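You operate a simulated robot arm through the tools that you are given. There is no shell and no other tool.

You are at the controls of a simulated robot arm. One attempt, no reset.

Task
Slide the two loose hair rollers onto the pegs of their size.
Fine: small on thin, medium on medium; second drawer shut.

Only the result counts: the job must be done as asked and must still hold three seconds after the hand-in. Knocking over, shifting, dropping, spilling or breaking anything else fails it.

Robot
A 6-joint arm with a two-finger parallel gripper, fixed in place. Base frame: the origin is on the floor under the middle of its stand, x ahead of it, y to its left, z up; the work surface is at about z = 58.7. Lengths are in cm, angles in rad, forces in N, time in s.
With the tool pointing down near the work surface it reaches from about 10 to 56 cm from the base axis. Its first joint turns from -2.007 to 2.007 rad. Payload 3.43 kg.
The tool frame sits at the grasp point between the pads (the TCP): z along the fingers, y along the line on which they close. The tips reach 3.4 cm beyond it. The gripper opens to 12.8 cm. The fingers are 2.4 cm wide and 1.2 cm thick; the gripper's body (4.8 by 13 cm) begins 9.6 cm behind the TCP.
Orientation is told as [roll, pitch, yaw] about the base's x, y, z axes, in that order, counted from this pose: with the fingers straight down and closing along the base's y, the tool's x points along the base's -x, its y along +y and its z along -z.

Tools
- The arm moves only by the tool nudge_tool. Its argument "motion" is a list of rows, each an object of numbers (a shift or turn left out is 0, a gripper value left out holds the last): "tx", "ty", "tz": the shift along the tool's x, y, z in units of 25 mm (1.0 is 25 mm); "rx", "ry", "rz": the turn, a rotation vector about the tool's x, y, z in units of 4 degrees (1.0 is 4 degrees); "fingers": the opening, from 0 (shut) to 1 (fully open). In form: [{"tx": .., "ty": .., "tz": .., "rx": .., "ry": .., "rz": .., "fingers": ..}, ...]. A call has 1 to 20 rows; each row shifts and turns the commanded pose from where the row before left it, along the tool's axes as they then stand. A call with a number of a shift or a turn outside -1 to 1 is refused whole. Each row takes 0.2 s and may step no farther than 5 cm and 0.15 rad from the row before; otherwise, or with a gripper value out of range, the whole call is refused. Where a pose cannot be reached the arm comes as near as it can. A force on the tool above 40 N (or 10 N above the force at the start of the call, whichever is more), or a blocked arm, ends the call early, and 0.2 s more pass. The fingers move at their own pace (about 15.3 cm/s each) and stop on an object; they squeeze with about 28 N. The grip force told is the motor's: it shows also when the fingers shut on nothing. Time passes only in rows, and 0.2 s behind the last, so rows that do not move let the fingers close. It gives the time, the measured TCP pose, the force on the tool (base axes), the opening and the grip force at its end, in the units of the frame above (readings bear some noise), with the torque about the TCP (base axes, N m) and any sound that the robot's microphone picked up.
- Cameras (640 x 400 px; columns grow to the right, rows downward): "scene" is fixed at [5.17, 50.06, 137.06]; the picture's right is [-0.54, -0.84, 0.00], its down [-0.41, 0.26, -0.87] and it looks along [0.74, -0.47, -0.49] (base axes); focal length 289 px, centre (320, 200). "wrist" rides on the gripper at [7.6, -1.1, -16] in the tool frame; the picture's right is [0.15, 0.99, 0.00], its down [-0.88, 0.13, -0.46] and it looks along [-0.45, 0.07, 0.89] (tool axes); focal length 234 px, centre (320, 200). There is no depth. A picture from a camera that has moved, and an enlarged one, comes with that camera's place and axes in the base frame and with its lens.
- capture(camera): a new picture of that camera. It takes no simulated time.
- slide_trunk(by): slides the trunk up (or, below 0, down) by that many cm; the arm rides with it, the base frame stays. It gives what a move gives, with no picture.
- zoom(camera, box): a new picture of the part [left, top, right, bottom] of that camera's present view, enlarged. It takes no simulated time.
- job_done(): hands the job in; it is judged then, once.

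Nothing tells you positions but the pictures and the camera data. Unless the task says otherwise, let go and move clear before handing in.

The tools are called as name(argument=value, ...) on one line, values as JSON. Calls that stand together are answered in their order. nudge_tool: Moves the arm, as the interface text tells. Its arguments: {"type":"object","properties":{"motion":{"type":"array"}},"required":["motion"]} The other tools are called the same way: slide_trunk (by) moves the trunk up or down; capture (camera) takes a picture; zoom (camera, box) takes an enlarged picture of a part of a camera's view; job_done () hands the job in.

At the start:

```text
time_s: 0.0
tcp_pos: [41.92, -3.23, 126.71]
tcp_rot: [-0.001, 0.001, 0.0]
wrist_force: [0.5, 0.1, 0.8]
torque: [0.0, 0.03, 0.0]
grip_width: 12.8
finger_force: 0.1
trunk travel left (down, up): [-90.0, 9.0]
```

scene: 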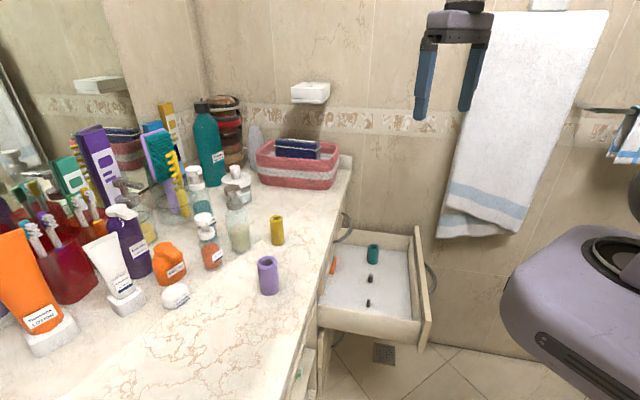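
wrist: 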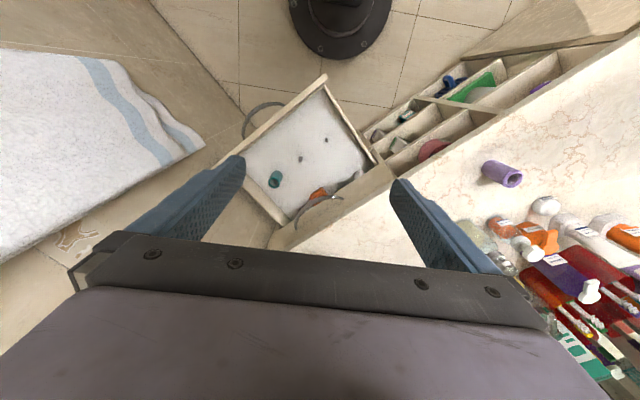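

I see a counter with a purple and a yellow roller, and an open drawer with pegs and a teal roller in it. I'll take a closer look before moving.

zoom(camera="scene", box=[220, 190, 460, 340])

zoom(camera="wrist", box=[220, 60, 540, 260])

zoom(camera="scene", box=[300, 210, 460, 310])

zoom(camera="scene", box=[260, 280, 420, 400])

```text
2.67 times, centred on (340, 265) of scene
camera zoom: at [5.17, 50.06, 137.06], right [-0.54, -0.84, 0.0], down [-0.41, 0.26, -0.87], along [0.74, -0.47, -0.49], focal length 771 px, centre (267, 27)
```

zoom: 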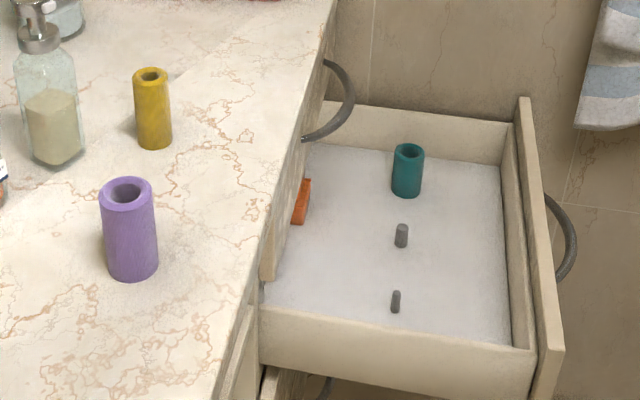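

```text
2.00 times, centred on (380, 160) of wrist
camera zoom: at [34.52, -4.29, 142.83], right [-0.15, 0.99, 0.0], down [0.88, 0.13, 0.46], along [0.45, 0.07, -0.89], focal length 468 px, centre (200, 280)
```

zoom: 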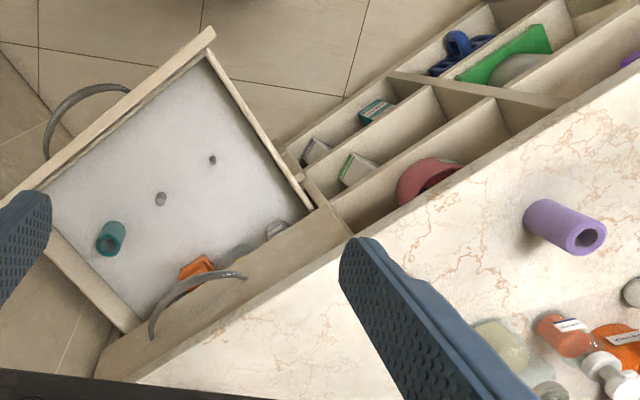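

```text
4.00 times, centred on (380, 260) of scene
camera zoom: at [5.17, 50.06, 137.06], right [-0.54, -0.84, 0.0], down [-0.41, 0.26, -0.87], along [0.74, -0.47, -0.49], focal length 1156 px, centre (80, -40)
```

zoom: 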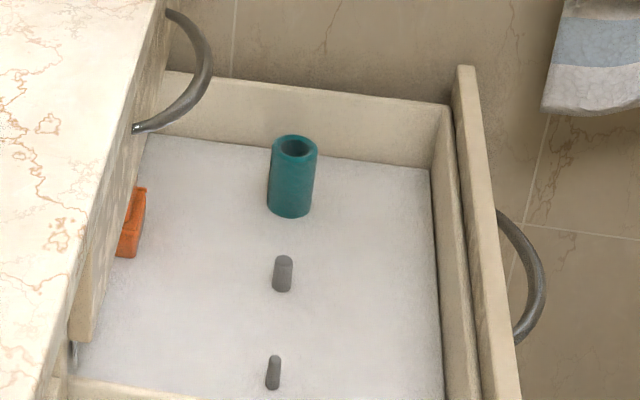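

```text
3.33 times, centred on (340, 340) of scene
camera zoom: at [5.17, 50.06, 137.06], right [-0.54, -0.84, 0.0], down [-0.41, 0.26, -0.87], along [0.74, -0.47, -0.49], focal length 963 px, centre (253, -267)
```

zoom: 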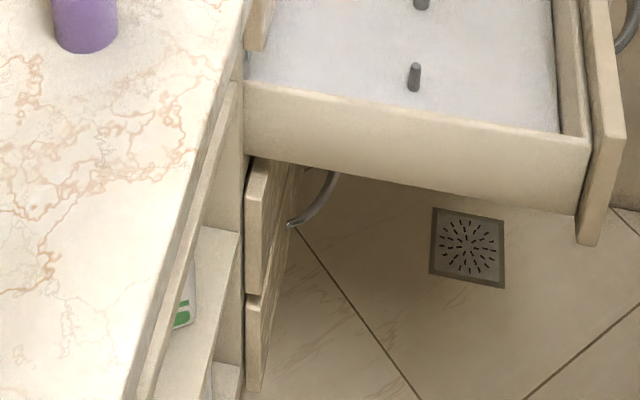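

The two loose rollers are on the counter, whose top is at about z≈93: purple near (46, 36) and yellow near (59, 28). The pegs stand on the open drawer's floor at z≈58.7: medium near (61.5, -7.6), thin near (53, 0.5), with the teal roller already on its own peg. I'll turn the arm toward the counter rollers to measure them from the wrist camera.

nudge_tool(motion=[{"rz": -1}, {"rz": -1}, {"rz": -1}, {"rz": -1}, {"rz": -1}, {"rz": -1}, {"rz": -1}, {"rz": -1}, {"rz": -1}, {"rz": -0.5}])

nudge_tool(motion=[{"tx": -0.473, "ty": 0.975}, {"tx": -0.473, "ty": 0.975}, {"tx": -0.473, "ty": 0.975}, {"tx": -0.473, "ty": 0.975}, {"tx": -0.473, "ty": 0.975}, {"tx": -0.473, "ty": 0.975}, {"tx": -0.473, "ty": 0.975}, {"tx": -0.473, "ty": 0.975}, {"tx": -0.473, "ty": 0.975}, {"tx": -0.473, "ty": 0.975}, {"tx": -0.473, "ty": 0.975}])

capture(camera="wrist")

capture(camera="scene")

```text
time_s: 2.2
tcp_pos: [41.87, -3.08, 126.68]
tcp_rot: [0.0, -0.001, 0.665]
wrist_force: [-0.4, 0.2, 0.8]
torque: [0.01, -0.02, 0.05]
grip_width: 12.82
finger_force: 0.1
trunk travel left (down, up): [-90.0, 9.0]
```

```text
time_s: 4.6
tcp_pos: [35.62, 26.03, 126.71]
tcp_rot: [0.0, 0.001, 0.664]
wrist_force: [1.0, 0.4, -0.1]
torque: [-0.01, -0.01, 0.03]
grip_width: 12.81
finger_force: 0.1
trunk travel left (down, up): [-90.0, 9.0]
```

```text
taken
camera wrist: at [30.54, 20.54, 142.77], right [-0.72, 0.69, 0.0], down [0.61, 0.65, 0.46], along [0.31, 0.33, -0.89], focal length 234 px, centre (320, 200)
```

wrist: 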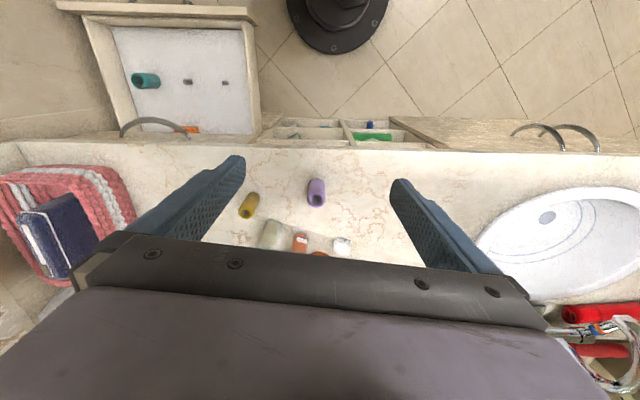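

```text
taken
```

scene: 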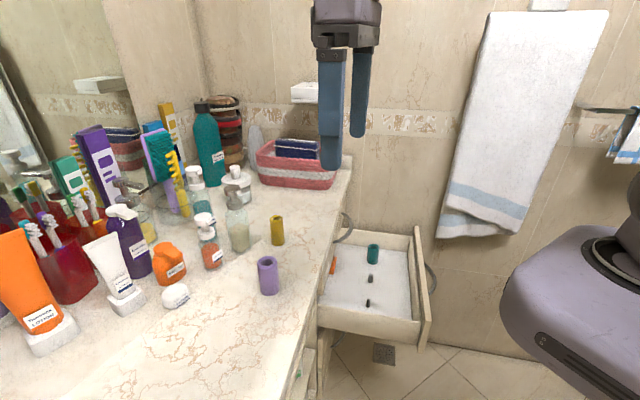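

The rollers and the drawer are in one wrist view now. I'll zoom in to fix their coordinates.

zoom(camera="wrist", box=[220, 150, 380, 250])

zoom(camera="wrist", box=[80, 0, 280, 140])

zoom(camera="scene", box=[220, 200, 320, 310])

zoom(camera="scene", box=[320, 230, 420, 310])

```text
4.00 times, centred on (300, 200) of wrist
camera zoom: at [30.54, 20.54, 142.77], right [-0.72, 0.69, 0.0], down [0.61, 0.65, 0.46], along [0.31, 0.33, -0.89], focal length 937 px, centre (400, 200)
```

zoom: 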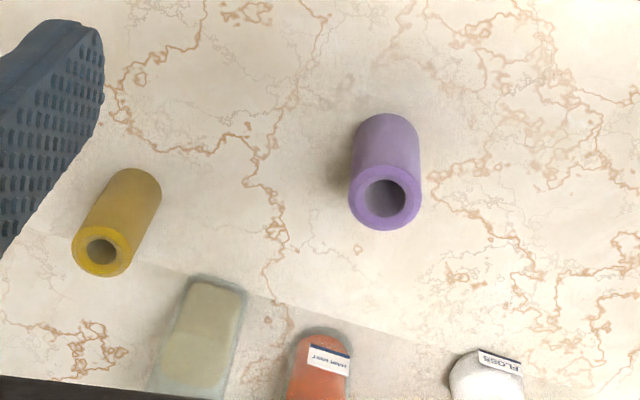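

```text
2.86 times, centred on (180, 70) of wrist
camera zoom: at [30.54, 20.54, 142.77], right [-0.72, 0.69, 0.0], down [0.61, 0.65, 0.46], along [0.31, 0.33, -0.89], focal length 669 px, centre (720, 571)
```

zoom: 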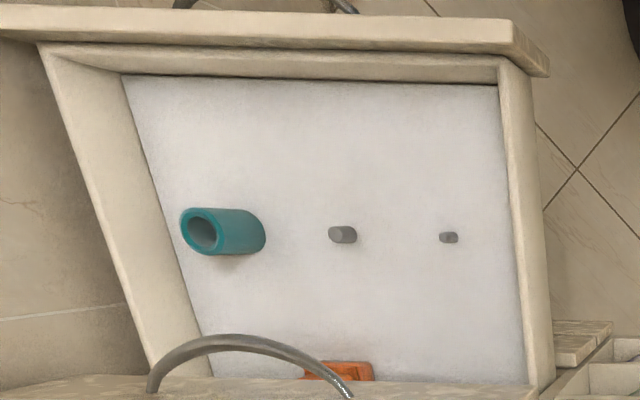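

```text
3.64 times, centred on (270, 255) of scene
camera zoom: at [5.17, 50.06, 137.06], right [-0.54, -0.84, 0.0], down [-0.41, 0.26, -0.87], along [0.74, -0.47, -0.49], focal length 1051 px, centre (502, 0)
```

zoom: 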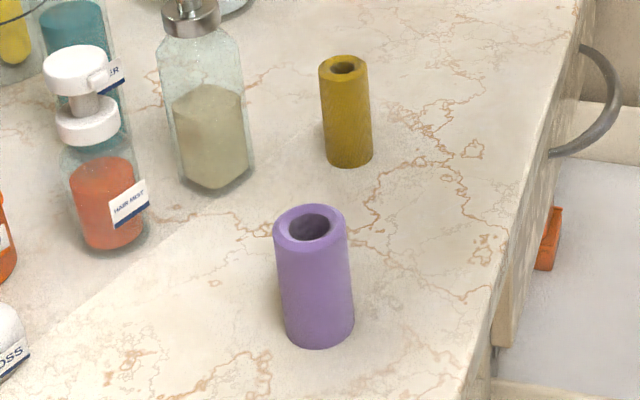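

```text
5.00 times, centred on (370, 270) of scene
camera zoom: at [5.17, 50.06, 137.06], right [-0.54, -0.84, 0.0], down [-0.41, 0.26, -0.87], along [0.74, -0.47, -0.49], focal length 1445 px, centre (70, -150)
```

zoom: 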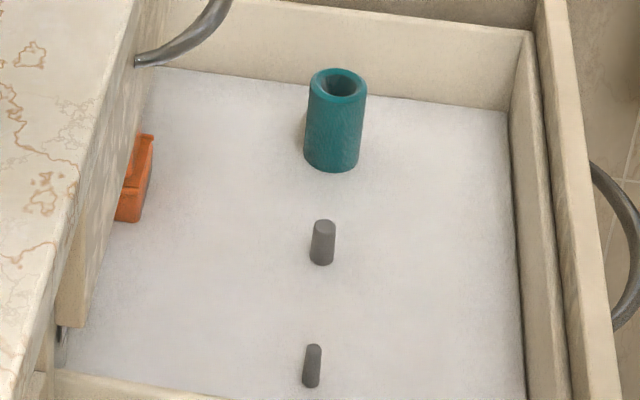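

Measured from both cameras: purple at (46.1, 35.8) and yellow at (59.3, 27.9), both with tops at z≈99.7. The pegs are thin (53.1, 0.5) and medium (61.25, -7.6). Next I'll test how far the arm reaches by moving above the purple roller, well clear of everything.

nudge_tool(motion=[{"tx": -0.953, "ty": 0.083, "fingers": 0.55}, {"tx": -0.953, "ty": 0.083}, {"tx": -0.953, "ty": 0.083}, {"tx": -0.953, "ty": 0.083}, {"tx": -0.953, "ty": 0.083}, {"tx": -0.953, "ty": 0.083}])

capture(camera="scene")

capture(camera="wrist")

```text
time_s: 6.0
tcp_pos: [45.08, 34.8, 126.84]
tcp_rot: [0.002, 0.002, 0.664]
wrist_force: [-0.1, -0.7, 0.7]
torque: [0.03, -0.03, -0.02]
grip_width: 7.04
finger_force: 0.1
out of reach, approached as far as the arm can: row 6
trunk travel left (down, up): [-90.0, 9.0]
```

```text
taken
```

scene: 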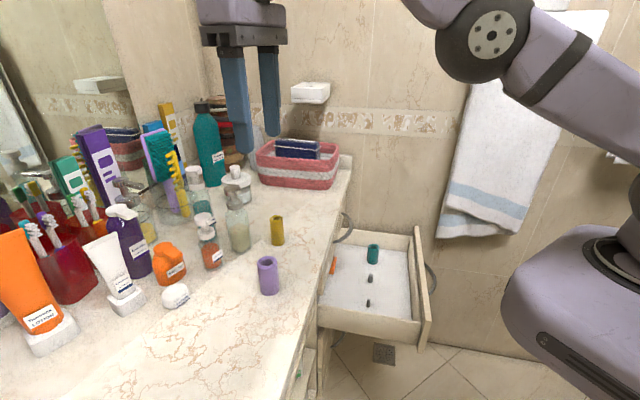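

```text
taken
camera wrist: at [39.97, 29.34, 142.8], right [-0.72, 0.69, 0.0], down [0.61, 0.65, 0.45], along [0.31, 0.33, -0.89], focal length 234 px, centre (320, 200)
```

wrist: 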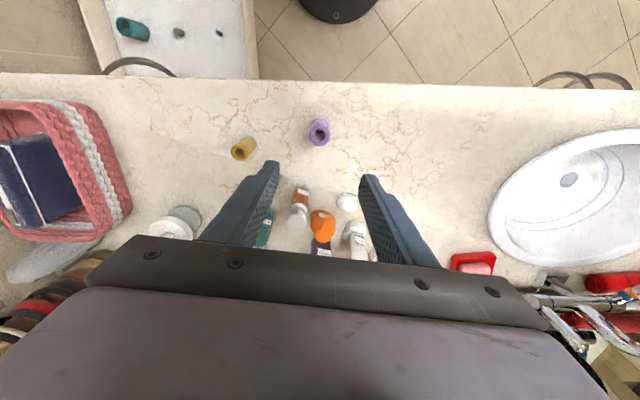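

The reach at this height ends at about 57 cm. Lowering the tool relative to the shoulder should extend it, so I'll descend above the purple roller, stopping clear of its top, and check.

nudge_tool(motion=[{"tz": 1}, {"tz": 1}, {"tz": 1}, {"tz": 1}, {"tz": 1}, {"tz": 1}, {"tz": 0.5}])

capture(camera="scene")

capture(camera="wrist")

```text
time_s: 7.6
tcp_pos: [45.28, 35.0, 110.34]
tcp_rot: [-0.001, 0.001, 0.664]
wrist_force: [0.3, 0.4, -0.2]
torque: [0.01, -0.02, 0.01]
grip_width: 7.04
finger_force: 0.1
trunk travel left (down, up): [-90.0, 9.0]
```

```text
taken
```

scene: 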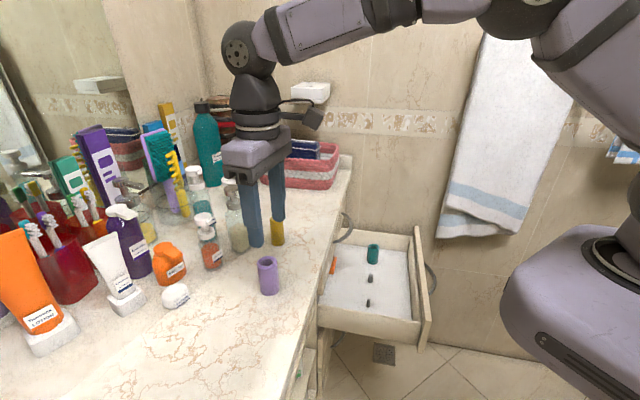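

```text
taken
camera wrist: at [40.12, 29.44, 126.47], right [-0.72, 0.69, 0.0], down [0.61, 0.65, 0.46], along [0.31, 0.33, -0.89], focal length 234 px, centre (320, 200)
```

wrist: 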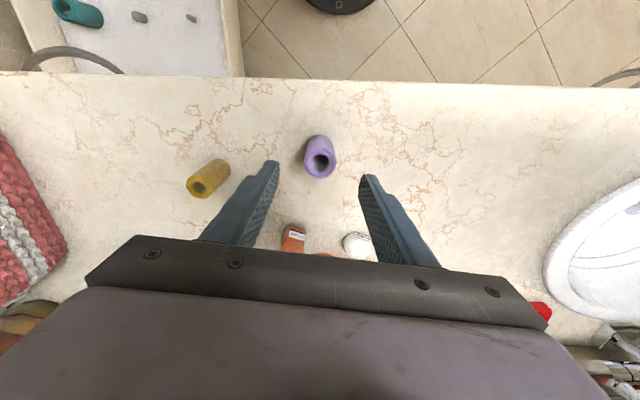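

zoom(camera="wrist", box=[170, 110, 370, 235])

zoom(camera="scene", box=[200, 180, 320, 310])

```text
3.20 times, centred on (270, 172) of wrist
camera zoom: at [40.12, 29.44, 126.47], right [-0.72, 0.69, 0.0], down [0.61, 0.65, 0.46], along [0.31, 0.33, -0.89], focal length 749 px, centre (480, 288)
```

zoom: 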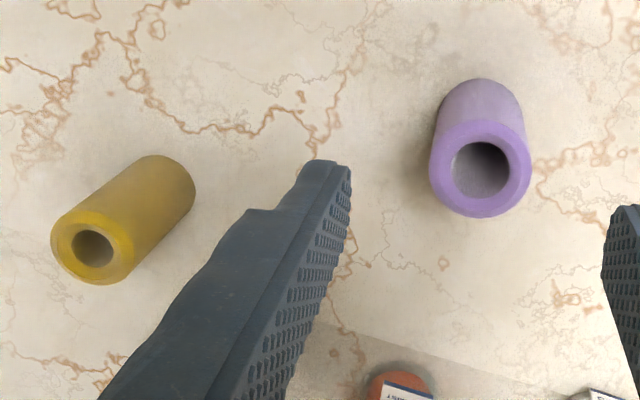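

```text
3.08 times, centred on (260, 245) of scene
camera zoom: at [5.17, 50.06, 137.06], right [-0.54, -0.84, 0.0], down [-0.41, 0.26, -0.87], along [0.74, -0.47, -0.49], focal length 889 px, centre (505, 62)
```

zoom: 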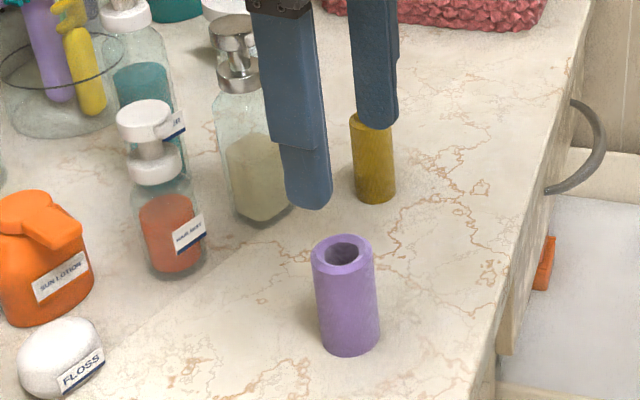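

The view confirms the purple roller at (46.1, 35.8). Before grasping it, I'll check that the arm reaches the medium peg with the tool straight down, and look at the pegs from above.

nudge_tool(motion=[{"rz": 1}, {"rz": 1}, {"rz": 1}, {"rz": 1}, {"rz": 1}, {"rz": 1}, {"rz": 1}, {"rz": 1}, {"rz": 1}, {"rz": 0.5}])

nudge_tool(motion=[{"tx": -0.216, "ty": -0.947, "tz": 0.1}, {"tx": -0.216, "ty": -0.947, "tz": 0.1}, {"tx": -0.216, "ty": -0.947, "tz": 0.1}, {"tx": -0.216, "ty": -0.947, "tz": 0.1}, {"tx": -0.216, "ty": -0.947, "tz": 0.1}, {"tx": -0.216, "ty": -0.947, "tz": 0.1}, {"tx": -0.216, "ty": -0.947, "tz": 0.1}, {"tx": -0.216, "ty": -0.947, "tz": 0.1}, {"tx": -0.216, "ty": -0.947, "tz": 0.1}, {"tx": -0.216, "ty": -0.947, "tz": 0.1}, {"tx": -0.216, "ty": -0.947, "tz": 0.1}, {"tx": -0.216, "ty": -0.947, "tz": 0.1}, {"tx": -0.216, "ty": -0.947, "tz": 0.1}, {"tx": -0.216, "ty": -0.947, "tz": 0.1}, {"tx": -0.216, "ty": -0.947, "tz": 0.1}, {"tx": -0.216, "ty": -0.947, "tz": 0.1}, {"tx": -0.216, "ty": -0.947, "tz": 0.1}, {"tx": -0.216, "ty": -0.947, "tz": 0.1}])

capture(camera="wrist")

capture(camera="scene")

```text
time_s: 9.8
tcp_pos: [45.18, 34.99, 110.64]
tcp_rot: [0.0, -0.002, 0.001]
wrist_force: [0.9, 1.2, 0.0]
torque: [0.0, -0.01, -0.02]
grip_width: 7.03
finger_force: 0.1
trunk travel left (down, up): [-90.0, 9.0]
```

```text
time_s: 13.6
tcp_pos: [54.9, -7.83, 105.95]
tcp_rot: [0.0, 0.001, 0.0]
wrist_force: [-0.8, 0.2, 0.1]
torque: [0.04, -0.01, -0.02]
grip_width: 7.05
finger_force: 0.2
trunk travel left (down, up): [-90.0, 9.0]
```

```text
taken
camera wrist: at [47.59, -8.98, 122.01], right [-0.15, 0.99, 0.0], down [0.88, 0.13, 0.46], along [0.45, 0.07, -0.89], focal length 234 px, centre (320, 200)
```

wrist: 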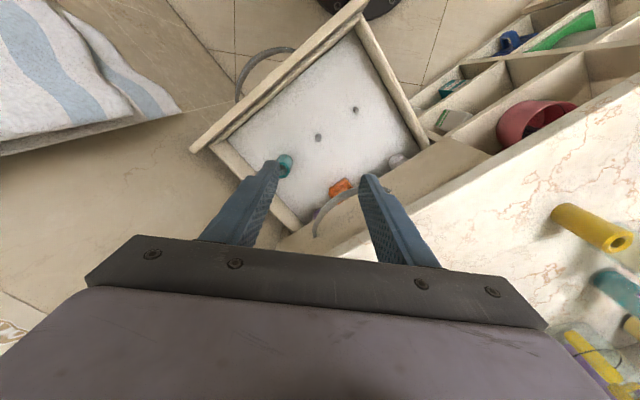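

```text
taken
```

scene: 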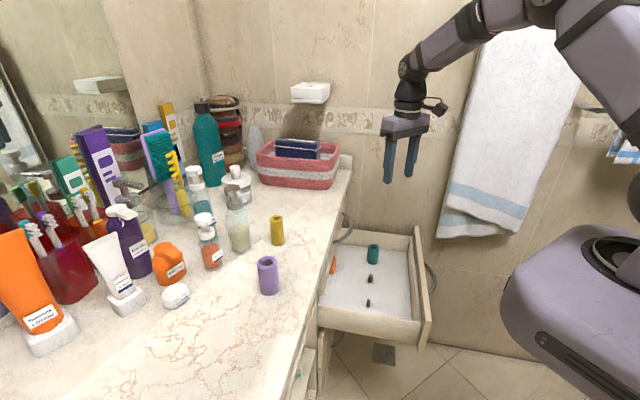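

nudge_tool(motion=[{"tz": 1}, {"tz": 1}, {"tz": 1}, {"tx": -0.65, "ty": 0.02}, {"tx": -0.65, "ty": 0.02}, {"tx": -0.65, "ty": 0.02}, {"tx": -0.65, "ty": 0.03}])

capture(camera="wrist")

capture(camera="scene")

```text
time_s: 15.2
tcp_pos: [61.5, -7.48, 98.43]
tcp_rot: [0.0, 0.0, 0.002]
wrist_force: [-0.1, 0.1, 0.1]
torque: [0.04, 0.01, 0.0]
grip_width: 7.04
finger_force: 0.1
trunk travel left (down, up): [-90.0, 9.0]
```

```text
taken
camera wrist: at [54.04, -8.57, 114.55], right [-0.15, 0.99, 0.0], down [0.88, 0.13, 0.46], along [0.45, 0.07, -0.89], focal length 234 px, centre (320, 200)
```

wrist: 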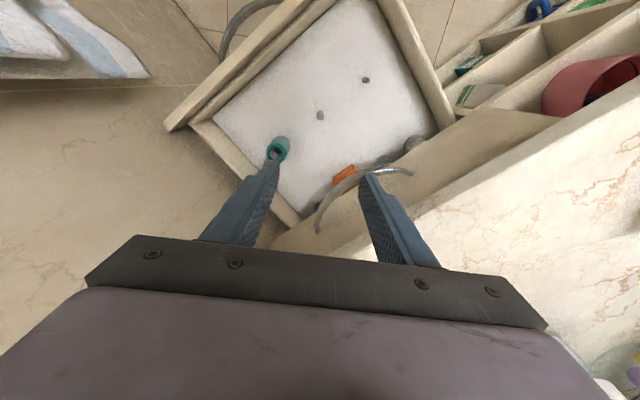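

```text
taken
```

scene: 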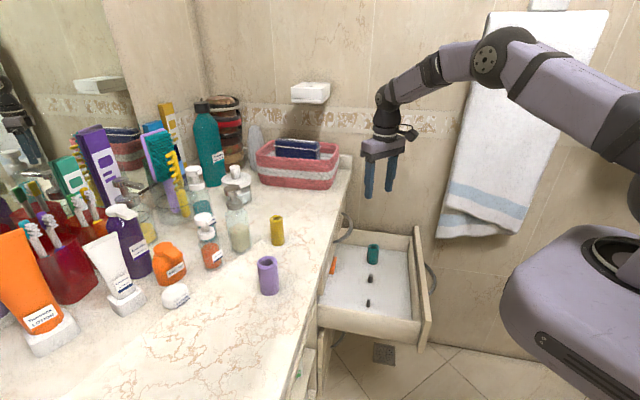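

Tool-down reach to the medium peg is fine at this relative height. I'll check the handle of the drawer above and the arm's wrist size, since the gripper has to pass close by.

zoom(camera="wrist", box=[160, 0, 480, 240])

zoom(camera="scene", box=[310, 20, 550, 250])

zoom(camera="scene", box=[290, 190, 450, 360])

```text
1.67 times, centred on (320, 120) of wrist
camera zoom: at [54.04, -8.57, 114.55], right [-0.15, 0.99, 0.0], down [0.88, 0.13, 0.46], along [0.45, 0.07, -0.89], focal length 390 px, centre (320, 333)
```

zoom: 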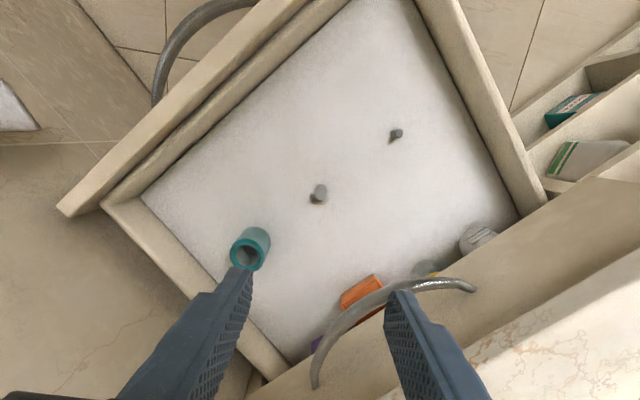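

```text
1.74 times, centred on (430, 135) of scene
camera zoom: at [5.17, 50.06, 137.06], right [-0.54, -0.84, 0.0], down [-0.41, 0.26, -0.87], along [0.74, -0.47, -0.49], focal length 503 px, centre (129, 313)
```

zoom: 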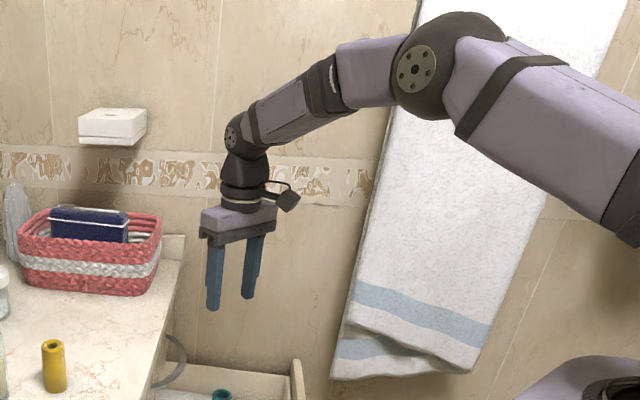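

```text
2.35 times, centred on (370, 275) of scene
camera zoom: at [5.17, 50.06, 137.06], right [-0.54, -0.84, 0.0], down [-0.41, 0.26, -0.87], along [0.74, -0.47, -0.49], focal length 680 px, centre (202, 24)
```

zoom: 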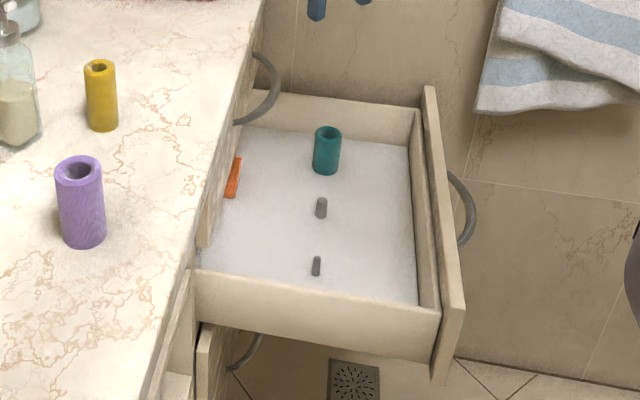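

The upper drawer's handle sits at z≈81 and sticks out to about 8 cm from the peg line. With the fingers closing parallel to the drawer front (yaw 45°) the gripper clears it. I'll turn to that yaw and lower the trunk for a close look at the pegs.

nudge_tool(motion=[{"rz": -1}, {"rz": -1}, {"rz": -1}, {"rz": -1}, {"rz": -1}, {"rz": -1}, {"rz": -1}, {"rz": -1}, {"rz": -1}, {"rz": -1}, {"rz": -1}, {"rz": -0.25}])

slide_trunk(by=-22)

capture(camera="wrist")

capture(camera="scene")

```text
time_s: 17.8
tcp_pos: [61.41, -7.47, 98.55]
tcp_rot: [0.001, 0.0, 0.788]
wrist_force: [-0.3, -0.2, 0.0]
torque: [0.01, 0.01, 0.04]
grip_width: 7.05
finger_force: 0.1
trunk travel left (down, up): [-90.0, 9.0]
```

```text
time_s: 20.1
tcp_pos: [61.47, -7.42, 76.56]
tcp_rot: [0.001, 0.0, 0.786]
wrist_force: [0.4, 0.3, 1.3]
torque: [-0.01, 0.0, -0.01]
grip_width: 7.04
finger_force: 0.1
trunk travel left (down, up): [-68.0, 31.0]
```

```text
taken
camera wrist: at [57.02, -13.62, 92.6], right [-0.8, 0.6, 0.0], down [0.53, 0.72, 0.46], along [0.27, 0.37, -0.89], focal length 234 px, centre (320, 200)
```

wrist: 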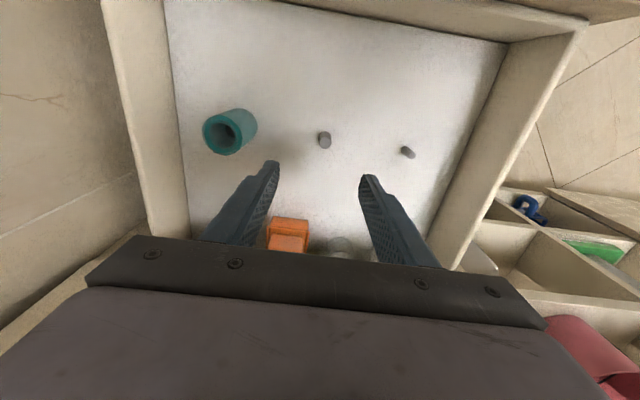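

```text
taken
```

scene: 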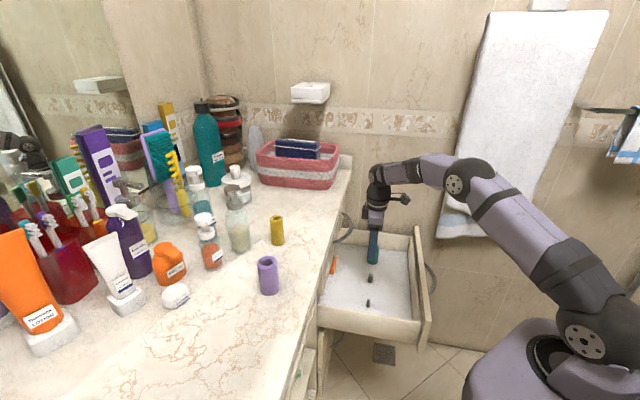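

zoom(camera="wrist", box=[290, 110, 370, 160])

zoom(camera="wrist", box=[370, 125, 450, 175])

zoom(camera="scene", box=[320, 200, 440, 275])

```text
8.00 times, centred on (330, 135) of wrist
camera zoom: at [57.02, -13.62, 92.6], right [-0.8, 0.6, 0.0], down [0.53, 0.72, 0.46], along [0.27, 0.37, -0.89], focal length 1873 px, centre (240, 720)
```

zoom: 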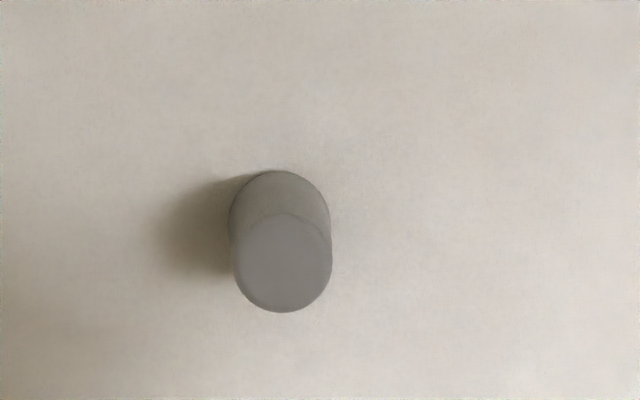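

```text
8.00 times, centred on (410, 150) of wrist
camera zoom: at [57.02, -13.62, 92.6], right [-0.8, 0.6, 0.0], down [0.53, 0.72, 0.46], along [0.27, 0.37, -0.89], focal length 1873 px, centre (-400, 600)
```

zoom: 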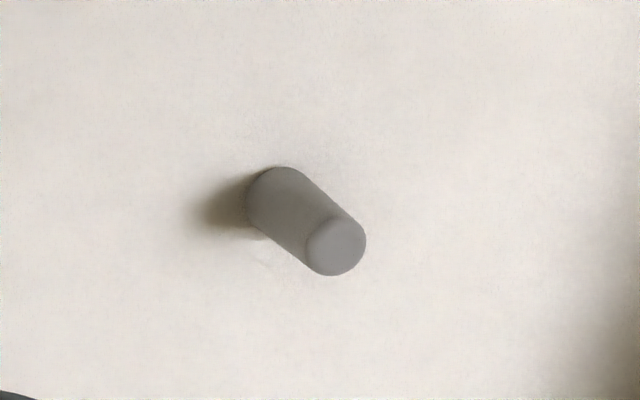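

```text
5.33 times, centred on (380, 238) of scene
camera zoom: at [5.17, 50.06, 137.06], right [-0.54, -0.84, 0.0], down [-0.41, 0.26, -0.87], along [0.74, -0.47, -0.49], focal length 1541 px, centre (0, 0)
```

zoom: 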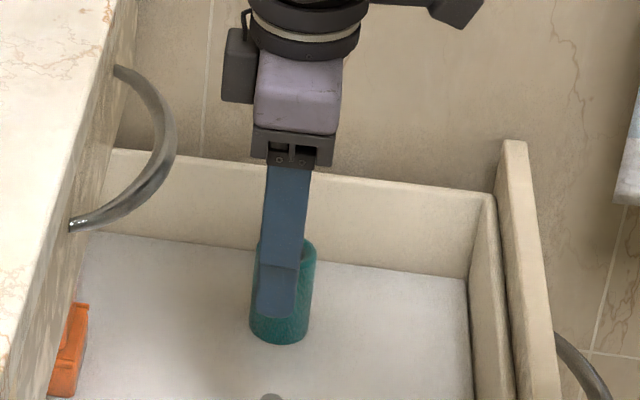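

Close up, the medium peg is near (60.7, -7.3) and the thin peg near (52.4, 1.1). I'll lower the open gripper to straddle the medium peg, with the tips above its top, to check the alignment precisely.

nudge_tool(motion=[{"tx": 0.178, "ty": 0.258}, {"tz": 0.8}, {"tz": 0.8}, {"tz": 0.8}, {"tz": 0.8}, {}])

capture(camera="wrist")

zoom(camera="wrist", box=[260, 120, 400, 220])

zoom(camera="scene", box=[310, 190, 450, 290])

```text
time_s: 21.5
tcp_pos: [60.67, -7.36, 68.43]
tcp_rot: [0.0, -0.001, 0.786]
wrist_force: [0.3, 0.0, 0.6]
torque: [-0.02, 0.02, 0.01]
grip_width: 7.01
finger_force: 0.2
trunk travel left (down, up): [-68.0, 31.0]
```

```text
taken
camera wrist: at [56.24, -13.49, 84.57], right [-0.8, 0.6, 0.0], down [0.53, 0.72, 0.46], along [0.27, 0.37, -0.89], focal length 234 px, centre (320, 200)
```

wrist: 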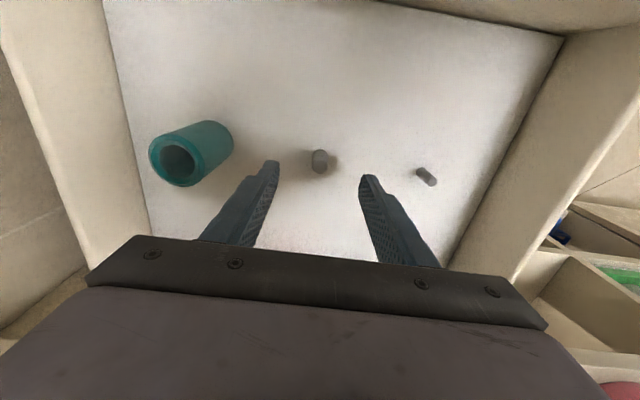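

```text
4.00 times, centred on (330, 170) of wrist
camera zoom: at [56.24, -13.49, 84.57], right [-0.8, 0.6, 0.0], down [0.53, 0.72, 0.46], along [0.27, 0.37, -0.89], focal length 937 px, centre (280, 320)
```

zoom: 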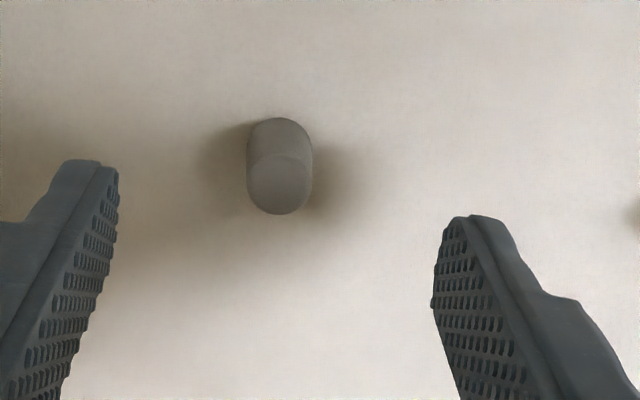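

```text
4.00 times, centred on (380, 240) of scene
camera zoom: at [5.17, 50.06, 137.06], right [-0.54, -0.84, 0.0], down [-0.41, 0.26, -0.87], along [0.74, -0.47, -0.49], focal length 1156 px, centre (80, 40)
```

zoom: 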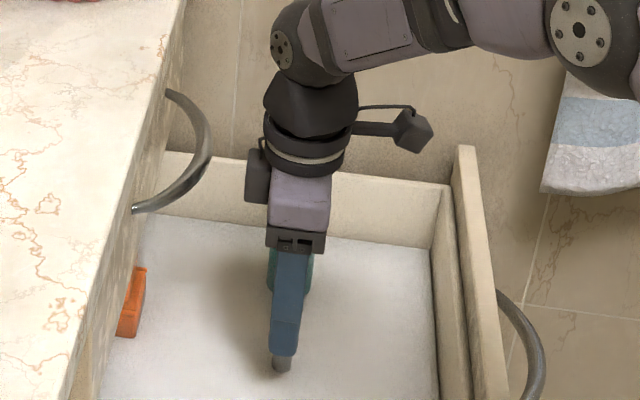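

The medium peg lies within about 1 mm of the tool axis here, at (60.7, -7.3), with its top near z≈61.8. Next I'll lift out, raise the trunk and fetch the purple roller.

slide_trunk(by=22)

nudge_tool(motion=[{"tx": 0.4, "tz": -1}, {"tx": 0.4, "tz": -1}, {"tx": 0.4, "tz": -1}, {"tx": 0.4, "tz": -1}, {"tx": 0.4, "tz": -1}, {"tx": 0.4, "tz": -1}])

nudge_tool(motion=[{"tx": -0.618, "ty": 0.959}, {"tx": -0.618, "ty": 0.959}, {"tx": -0.618, "ty": 0.959}, {"tx": -0.618, "ty": 0.959}, {"tx": -0.618, "ty": 0.959}, {"tx": -0.618, "ty": 0.959}, {"tx": -0.618, "ty": 0.959}, {"tx": -0.618, "ty": 0.959}, {"tx": -0.618, "ty": 0.959}, {"tx": -0.618, "ty": 0.959}, {"tx": -0.618, "ty": 0.959}, {"tx": -0.618, "ty": 0.959}, {"tx": -0.618, "ty": 0.959}, {"tx": -0.618, "ty": 0.959}, {"tx": -0.618, "ty": 0.959}, {"tx": -0.618, "ty": 0.959}, {"tx": -0.618, "ty": 0.959}])

capture(camera="wrist")

capture(camera="scene")

```text
time_s: 23.9
tcp_pos: [60.65, -7.4, 90.44]
tcp_rot: [-0.002, -0.001, 0.785]
wrist_force: [-1.1, -0.4, -0.7]
torque: [0.0, 0.0, 0.01]
grip_width: 7.05
finger_force: 0.1
trunk travel left (down, up): [-90.0, 9.0]
```

```text
time_s: 25.3
tcp_pos: [56.31, -11.64, 105.68]
tcp_rot: [0.001, -0.001, 0.787]
wrist_force: [0.6, 0.0, 0.5]
torque: [0.05, -0.03, 0.01]
grip_width: 7.03
finger_force: 0.1
trunk travel left (down, up): [-90.0, 9.0]
```

```text
time_s: 28.9
tcp_pos: [45.96, 35.93, 105.52]
tcp_rot: [0.001, 0.002, 0.786]
wrist_force: [0.9, -0.3, 0.5]
torque: [-0.01, 0.01, -0.02]
grip_width: 7.04
finger_force: 0.1
trunk travel left (down, up): [-90.0, 9.0]
```

```text
taken
camera wrist: at [41.65, 29.79, 121.53], right [-0.8, 0.6, 0.0], down [0.53, 0.72, 0.45], along [0.27, 0.36, -0.89], focal length 234 px, centre (320, 200)
```

wrist: 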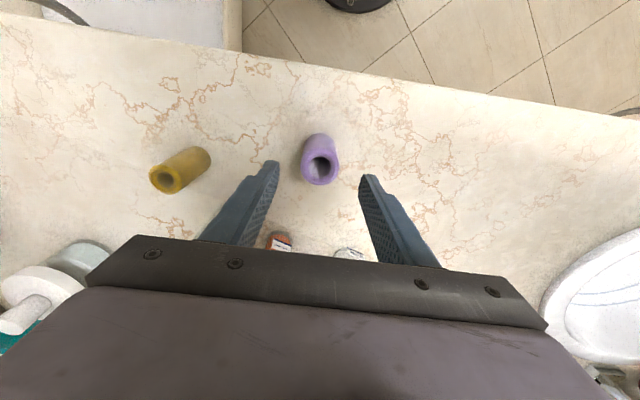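

```text
taken
```

scene: 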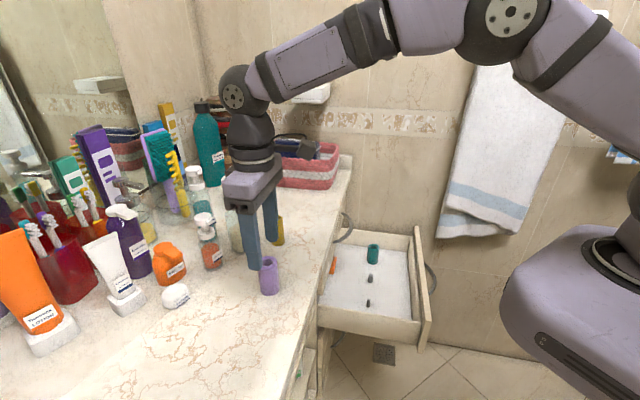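

zoom(camera="wrist", box=[260, 120, 400, 220])

zoom(camera="scene", box=[180, 180, 340, 310])

```text
4.00 times, centred on (330, 170) of wrist
camera zoom: at [41.65, 29.79, 121.53], right [-0.8, 0.6, 0.0], down [0.53, 0.72, 0.45], along [0.27, 0.36, -0.89], focal length 937 px, centre (280, 320)
```

zoom: 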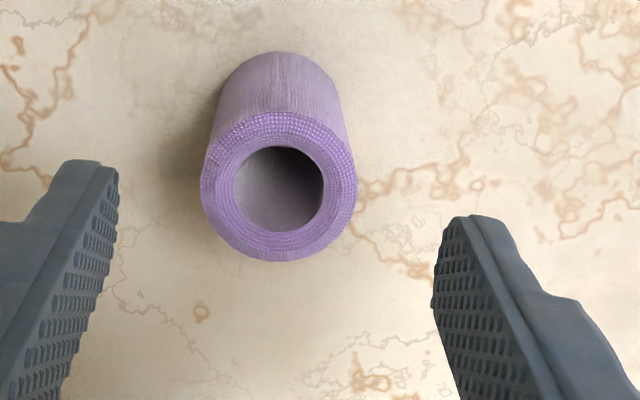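

```text
3.08 times, centred on (260, 245) of scene
camera zoom: at [5.17, 50.06, 137.06], right [-0.54, -0.84, 0.0], down [-0.41, 0.26, -0.87], along [0.74, -0.47, -0.49], focal length 889 px, centre (505, 62)
```

zoom: 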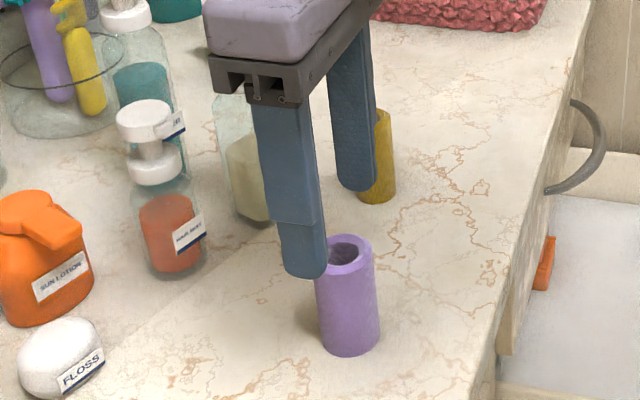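

The purple roller is under the tool axis to within about 2 mm. I'll correct that small offset, lower the gripper around it and close.

nudge_tool(motion=[{"tx": 0.07, "ty": -0.01, "tz": 0.85}, {"tz": 0.85}, {"tz": 0.85}, {"tz": 0.85}, {}])

zoom(camera="wrist", box=[220, 100, 420, 240])

zoom(camera="scene", box=[180, 180, 340, 310])

```text
time_s: 30.1
tcp_pos: [45.76, 35.62, 97.04]
tcp_rot: [0.0, 0.0, 0.786]
wrist_force: [0.7, -0.8, -0.3]
torque: [0.0, 0.01, -0.02]
grip_width: 7.04
finger_force: 0.2
trunk travel left (down, up): [-90.0, 9.0]
```

```text
2.86 times, centred on (320, 170) of wrist
camera zoom: at [41.45, 29.46, 113.11], right [-0.8, 0.6, 0.0], down [0.53, 0.72, 0.46], along [0.27, 0.37, -0.89], focal length 669 px, centre (320, 286)
```

zoom: 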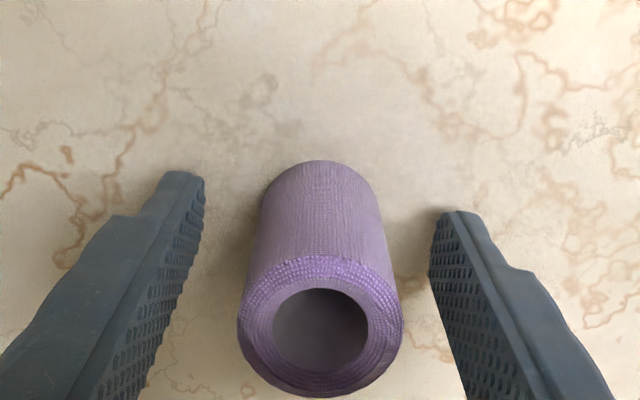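

```text
3.08 times, centred on (260, 245) of scene
camera zoom: at [5.17, 50.06, 137.06], right [-0.54, -0.84, 0.0], down [-0.41, 0.26, -0.87], along [0.74, -0.47, -0.49], focal length 889 px, centre (505, 62)
```

zoom: 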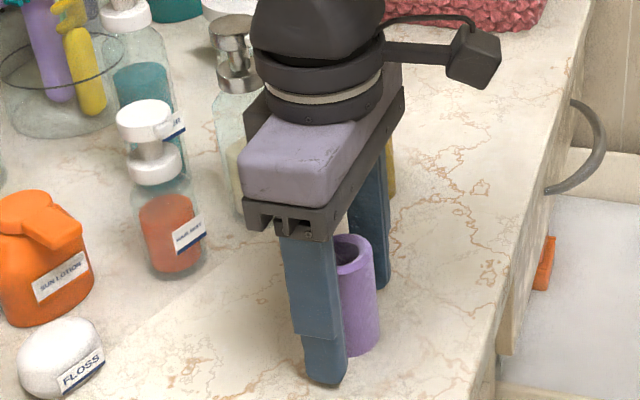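

nudge_tool(motion=[{"fingers": 0.4}, {"fingers": 0.0}, {}, {}, {}])

zoom(camera="wrist", box=[220, 100, 420, 240])

```text
time_s: 31.3
tcp_pos: [45.81, 35.61, 97.09]
tcp_rot: [-0.001, -0.001, 0.785]
wrist_force: [-0.1, 0.0, -0.2]
torque: [-0.02, -0.02, -0.02]
grip_width: 3.64
finger_force: 27.0
trunk travel left (down, up): [-90.0, 9.0]
```

```text
2.86 times, centred on (320, 170) of wrist
camera zoom: at [41.47, 29.47, 113.12], right [-0.8, 0.6, 0.0], down [0.53, 0.72, 0.46], along [0.27, 0.37, -0.89], focal length 669 px, centre (320, 286)
```

zoom: 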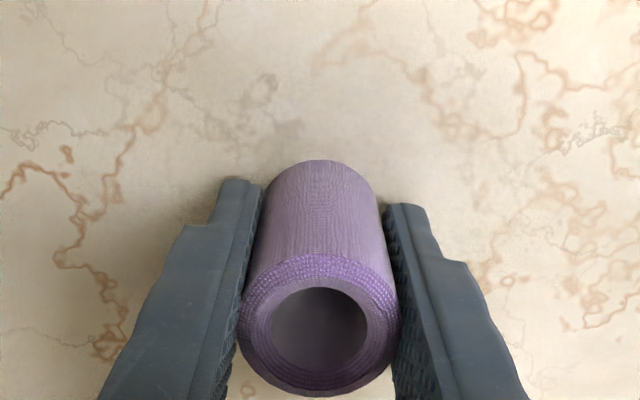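

The purple roller is gripped with a 3.64 cm opening. I'll lift it, carry it back over the drawer by the same route, and stop above the medium peg.

nudge_tool(motion=[{"tz": -0.4}, {"tz": -0.8}, {"tz": -0.8}, {"tz": -0.8}, {"tz": -0.6}])

zoom(camera="wrist", box=[220, 100, 420, 240])

capture(camera="scene")

```text
time_s: 32.5
tcp_pos: [45.88, 35.69, 105.59]
tcp_rot: [0.001, -0.001, 0.786]
wrist_force: [0.2, -1.0, -0.4]
torque: [-0.01, 0.0, 0.02]
grip_width: 3.64
finger_force: 28.2
trunk travel left (down, up): [-90.0, 9.0]
```

```text
2.86 times, centred on (320, 170) of wrist
camera zoom: at [41.48, 29.47, 121.64], right [-0.8, 0.6, 0.0], down [0.53, 0.72, 0.46], along [0.27, 0.37, -0.89], focal length 669 px, centre (320, 286)
```

zoom: 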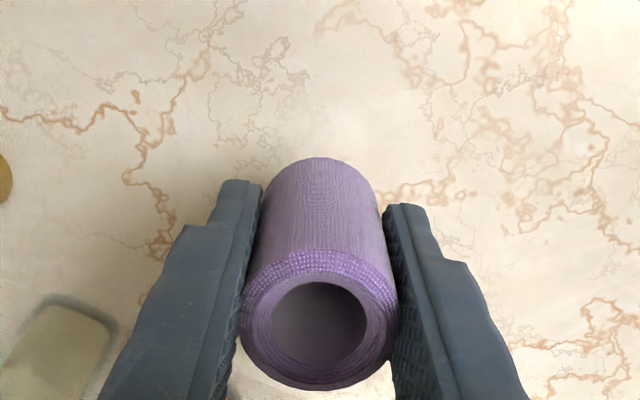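

```text
taken
```

scene: 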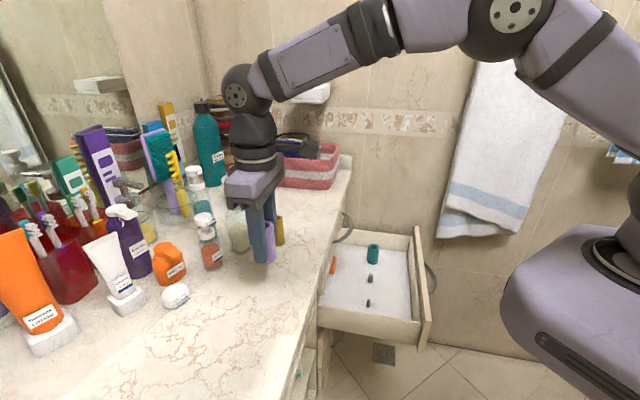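

nudge_tool(motion=[{"tx": 0.618, "ty": -0.959}, {"tx": 0.618, "ty": -0.959}, {"tx": 0.618, "ty": -0.959}, {"tx": 0.618, "ty": -0.959}, {"tx": 0.618, "ty": -0.959}, {"tx": 0.618, "ty": -0.959}, {"tx": 0.618, "ty": -0.959}, {"tx": 0.618, "ty": -0.959}, {"tx": 0.618, "ty": -0.959}, {"tx": 0.618, "ty": -0.959}, {"tx": 0.618, "ty": -0.959}, {"tx": 0.618, "ty": -0.959}, {"tx": 0.618, "ty": -0.959}, {"tx": 0.618, "ty": -0.959}, {"tx": 0.618, "ty": -0.959}, {"tx": 0.618, "ty": -0.959}, {"tx": 0.618, "ty": -0.959}])

zoom(camera="wrist", box=[220, 100, 420, 240])

```text
time_s: 36.1
tcp_pos: [56.25, -11.89, 105.37]
tcp_rot: [0.002, -0.001, 0.787]
wrist_force: [0.3, -0.4, 0.0]
torque: [0.06, 0.03, -0.02]
grip_width: 3.64
finger_force: 28.3
trunk travel left (down, up): [-90.0, 9.0]
```

```text
2.86 times, centred on (320, 170) of wrist
camera zoom: at [51.9, -18.02, 121.56], right [-0.8, 0.59, 0.0], down [0.53, 0.72, 0.46], along [0.27, 0.37, -0.89], focal length 669 px, centre (320, 286)
```

zoom: 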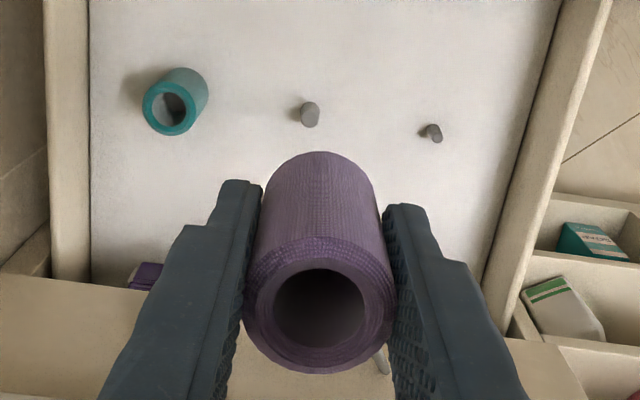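

The roller is creeping down slowly in the grip, by about 1 cm so far, so I'll keep this short: straight to above the medium peg, then the trunk down.

nudge_tool(motion=[{"tx": -0.42, "ty": 0.005, "tz": 1}, {"tx": -0.42, "ty": 0.005, "tz": 1}, {"tx": -0.42, "ty": 0.005, "tz": 1}, {"tx": -0.42, "ty": 0.005, "tz": 1}, {"tx": -0.42, "ty": 0.005, "tz": 1}, {"tx": -0.42, "ty": 0.005, "tz": 1}])

zoom(camera="wrist", box=[220, 100, 420, 240])

```text
time_s: 37.5
tcp_pos: [60.66, -7.15, 90.52]
tcp_rot: [-0.002, 0.0, 0.785]
wrist_force: [0.4, 0.0, -0.7]
torque: [-0.03, -0.03, -0.01]
grip_width: 3.62
finger_force: 27.6
trunk travel left (down, up): [-90.0, 9.0]
```

```text
2.86 times, centred on (320, 170) of wrist
camera zoom: at [56.35, -13.37, 106.51], right [-0.8, 0.6, 0.0], down [0.53, 0.72, 0.46], along [0.27, 0.37, -0.89], focal length 669 px, centre (320, 286)
```

zoom: 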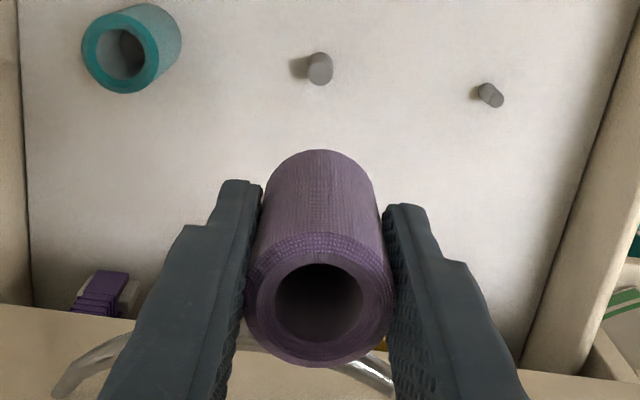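

slide_trunk(by=-20)

zoom(camera="wrist", box=[220, 100, 420, 240])

zoom(camera="scene", box=[330, 220, 430, 300])

```text
time_s: 39.6
tcp_pos: [60.57, -7.3, 70.49]
tcp_rot: [0.0, -0.001, 0.785]
wrist_force: [0.3, 0.3, -0.9]
torque: [0.0, 0.0, 0.0]
grip_width: 3.6
finger_force: 28.2
trunk travel left (down, up): [-70.0, 29.0]
```

```text
2.86 times, centred on (320, 170) of wrist
camera zoom: at [56.29, -13.38, 86.57], right [-0.8, 0.6, 0.0], down [0.53, 0.72, 0.46], along [0.27, 0.37, -0.89], focal length 669 px, centre (320, 286)
```

zoom: 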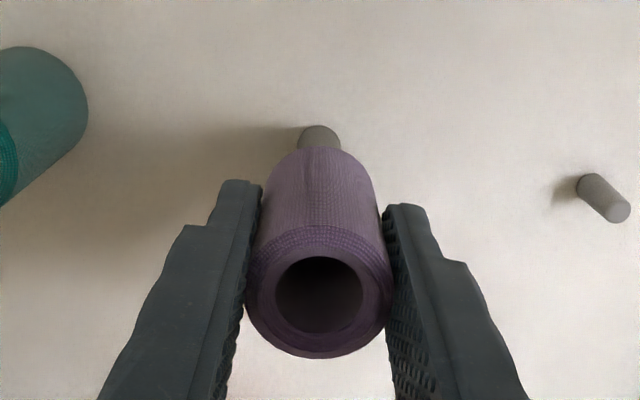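

```text
5.00 times, centred on (380, 260) of scene
camera zoom: at [5.17, 50.06, 137.06], right [-0.54, -0.84, 0.0], down [-0.41, 0.26, -0.87], along [0.74, -0.47, -0.49], focal length 1445 px, centre (20, -100)
```

zoom: 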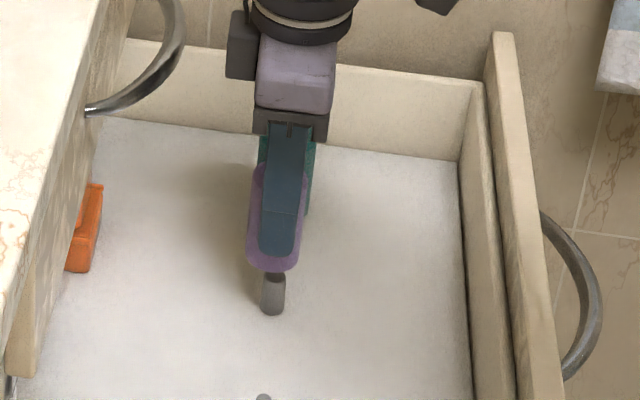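

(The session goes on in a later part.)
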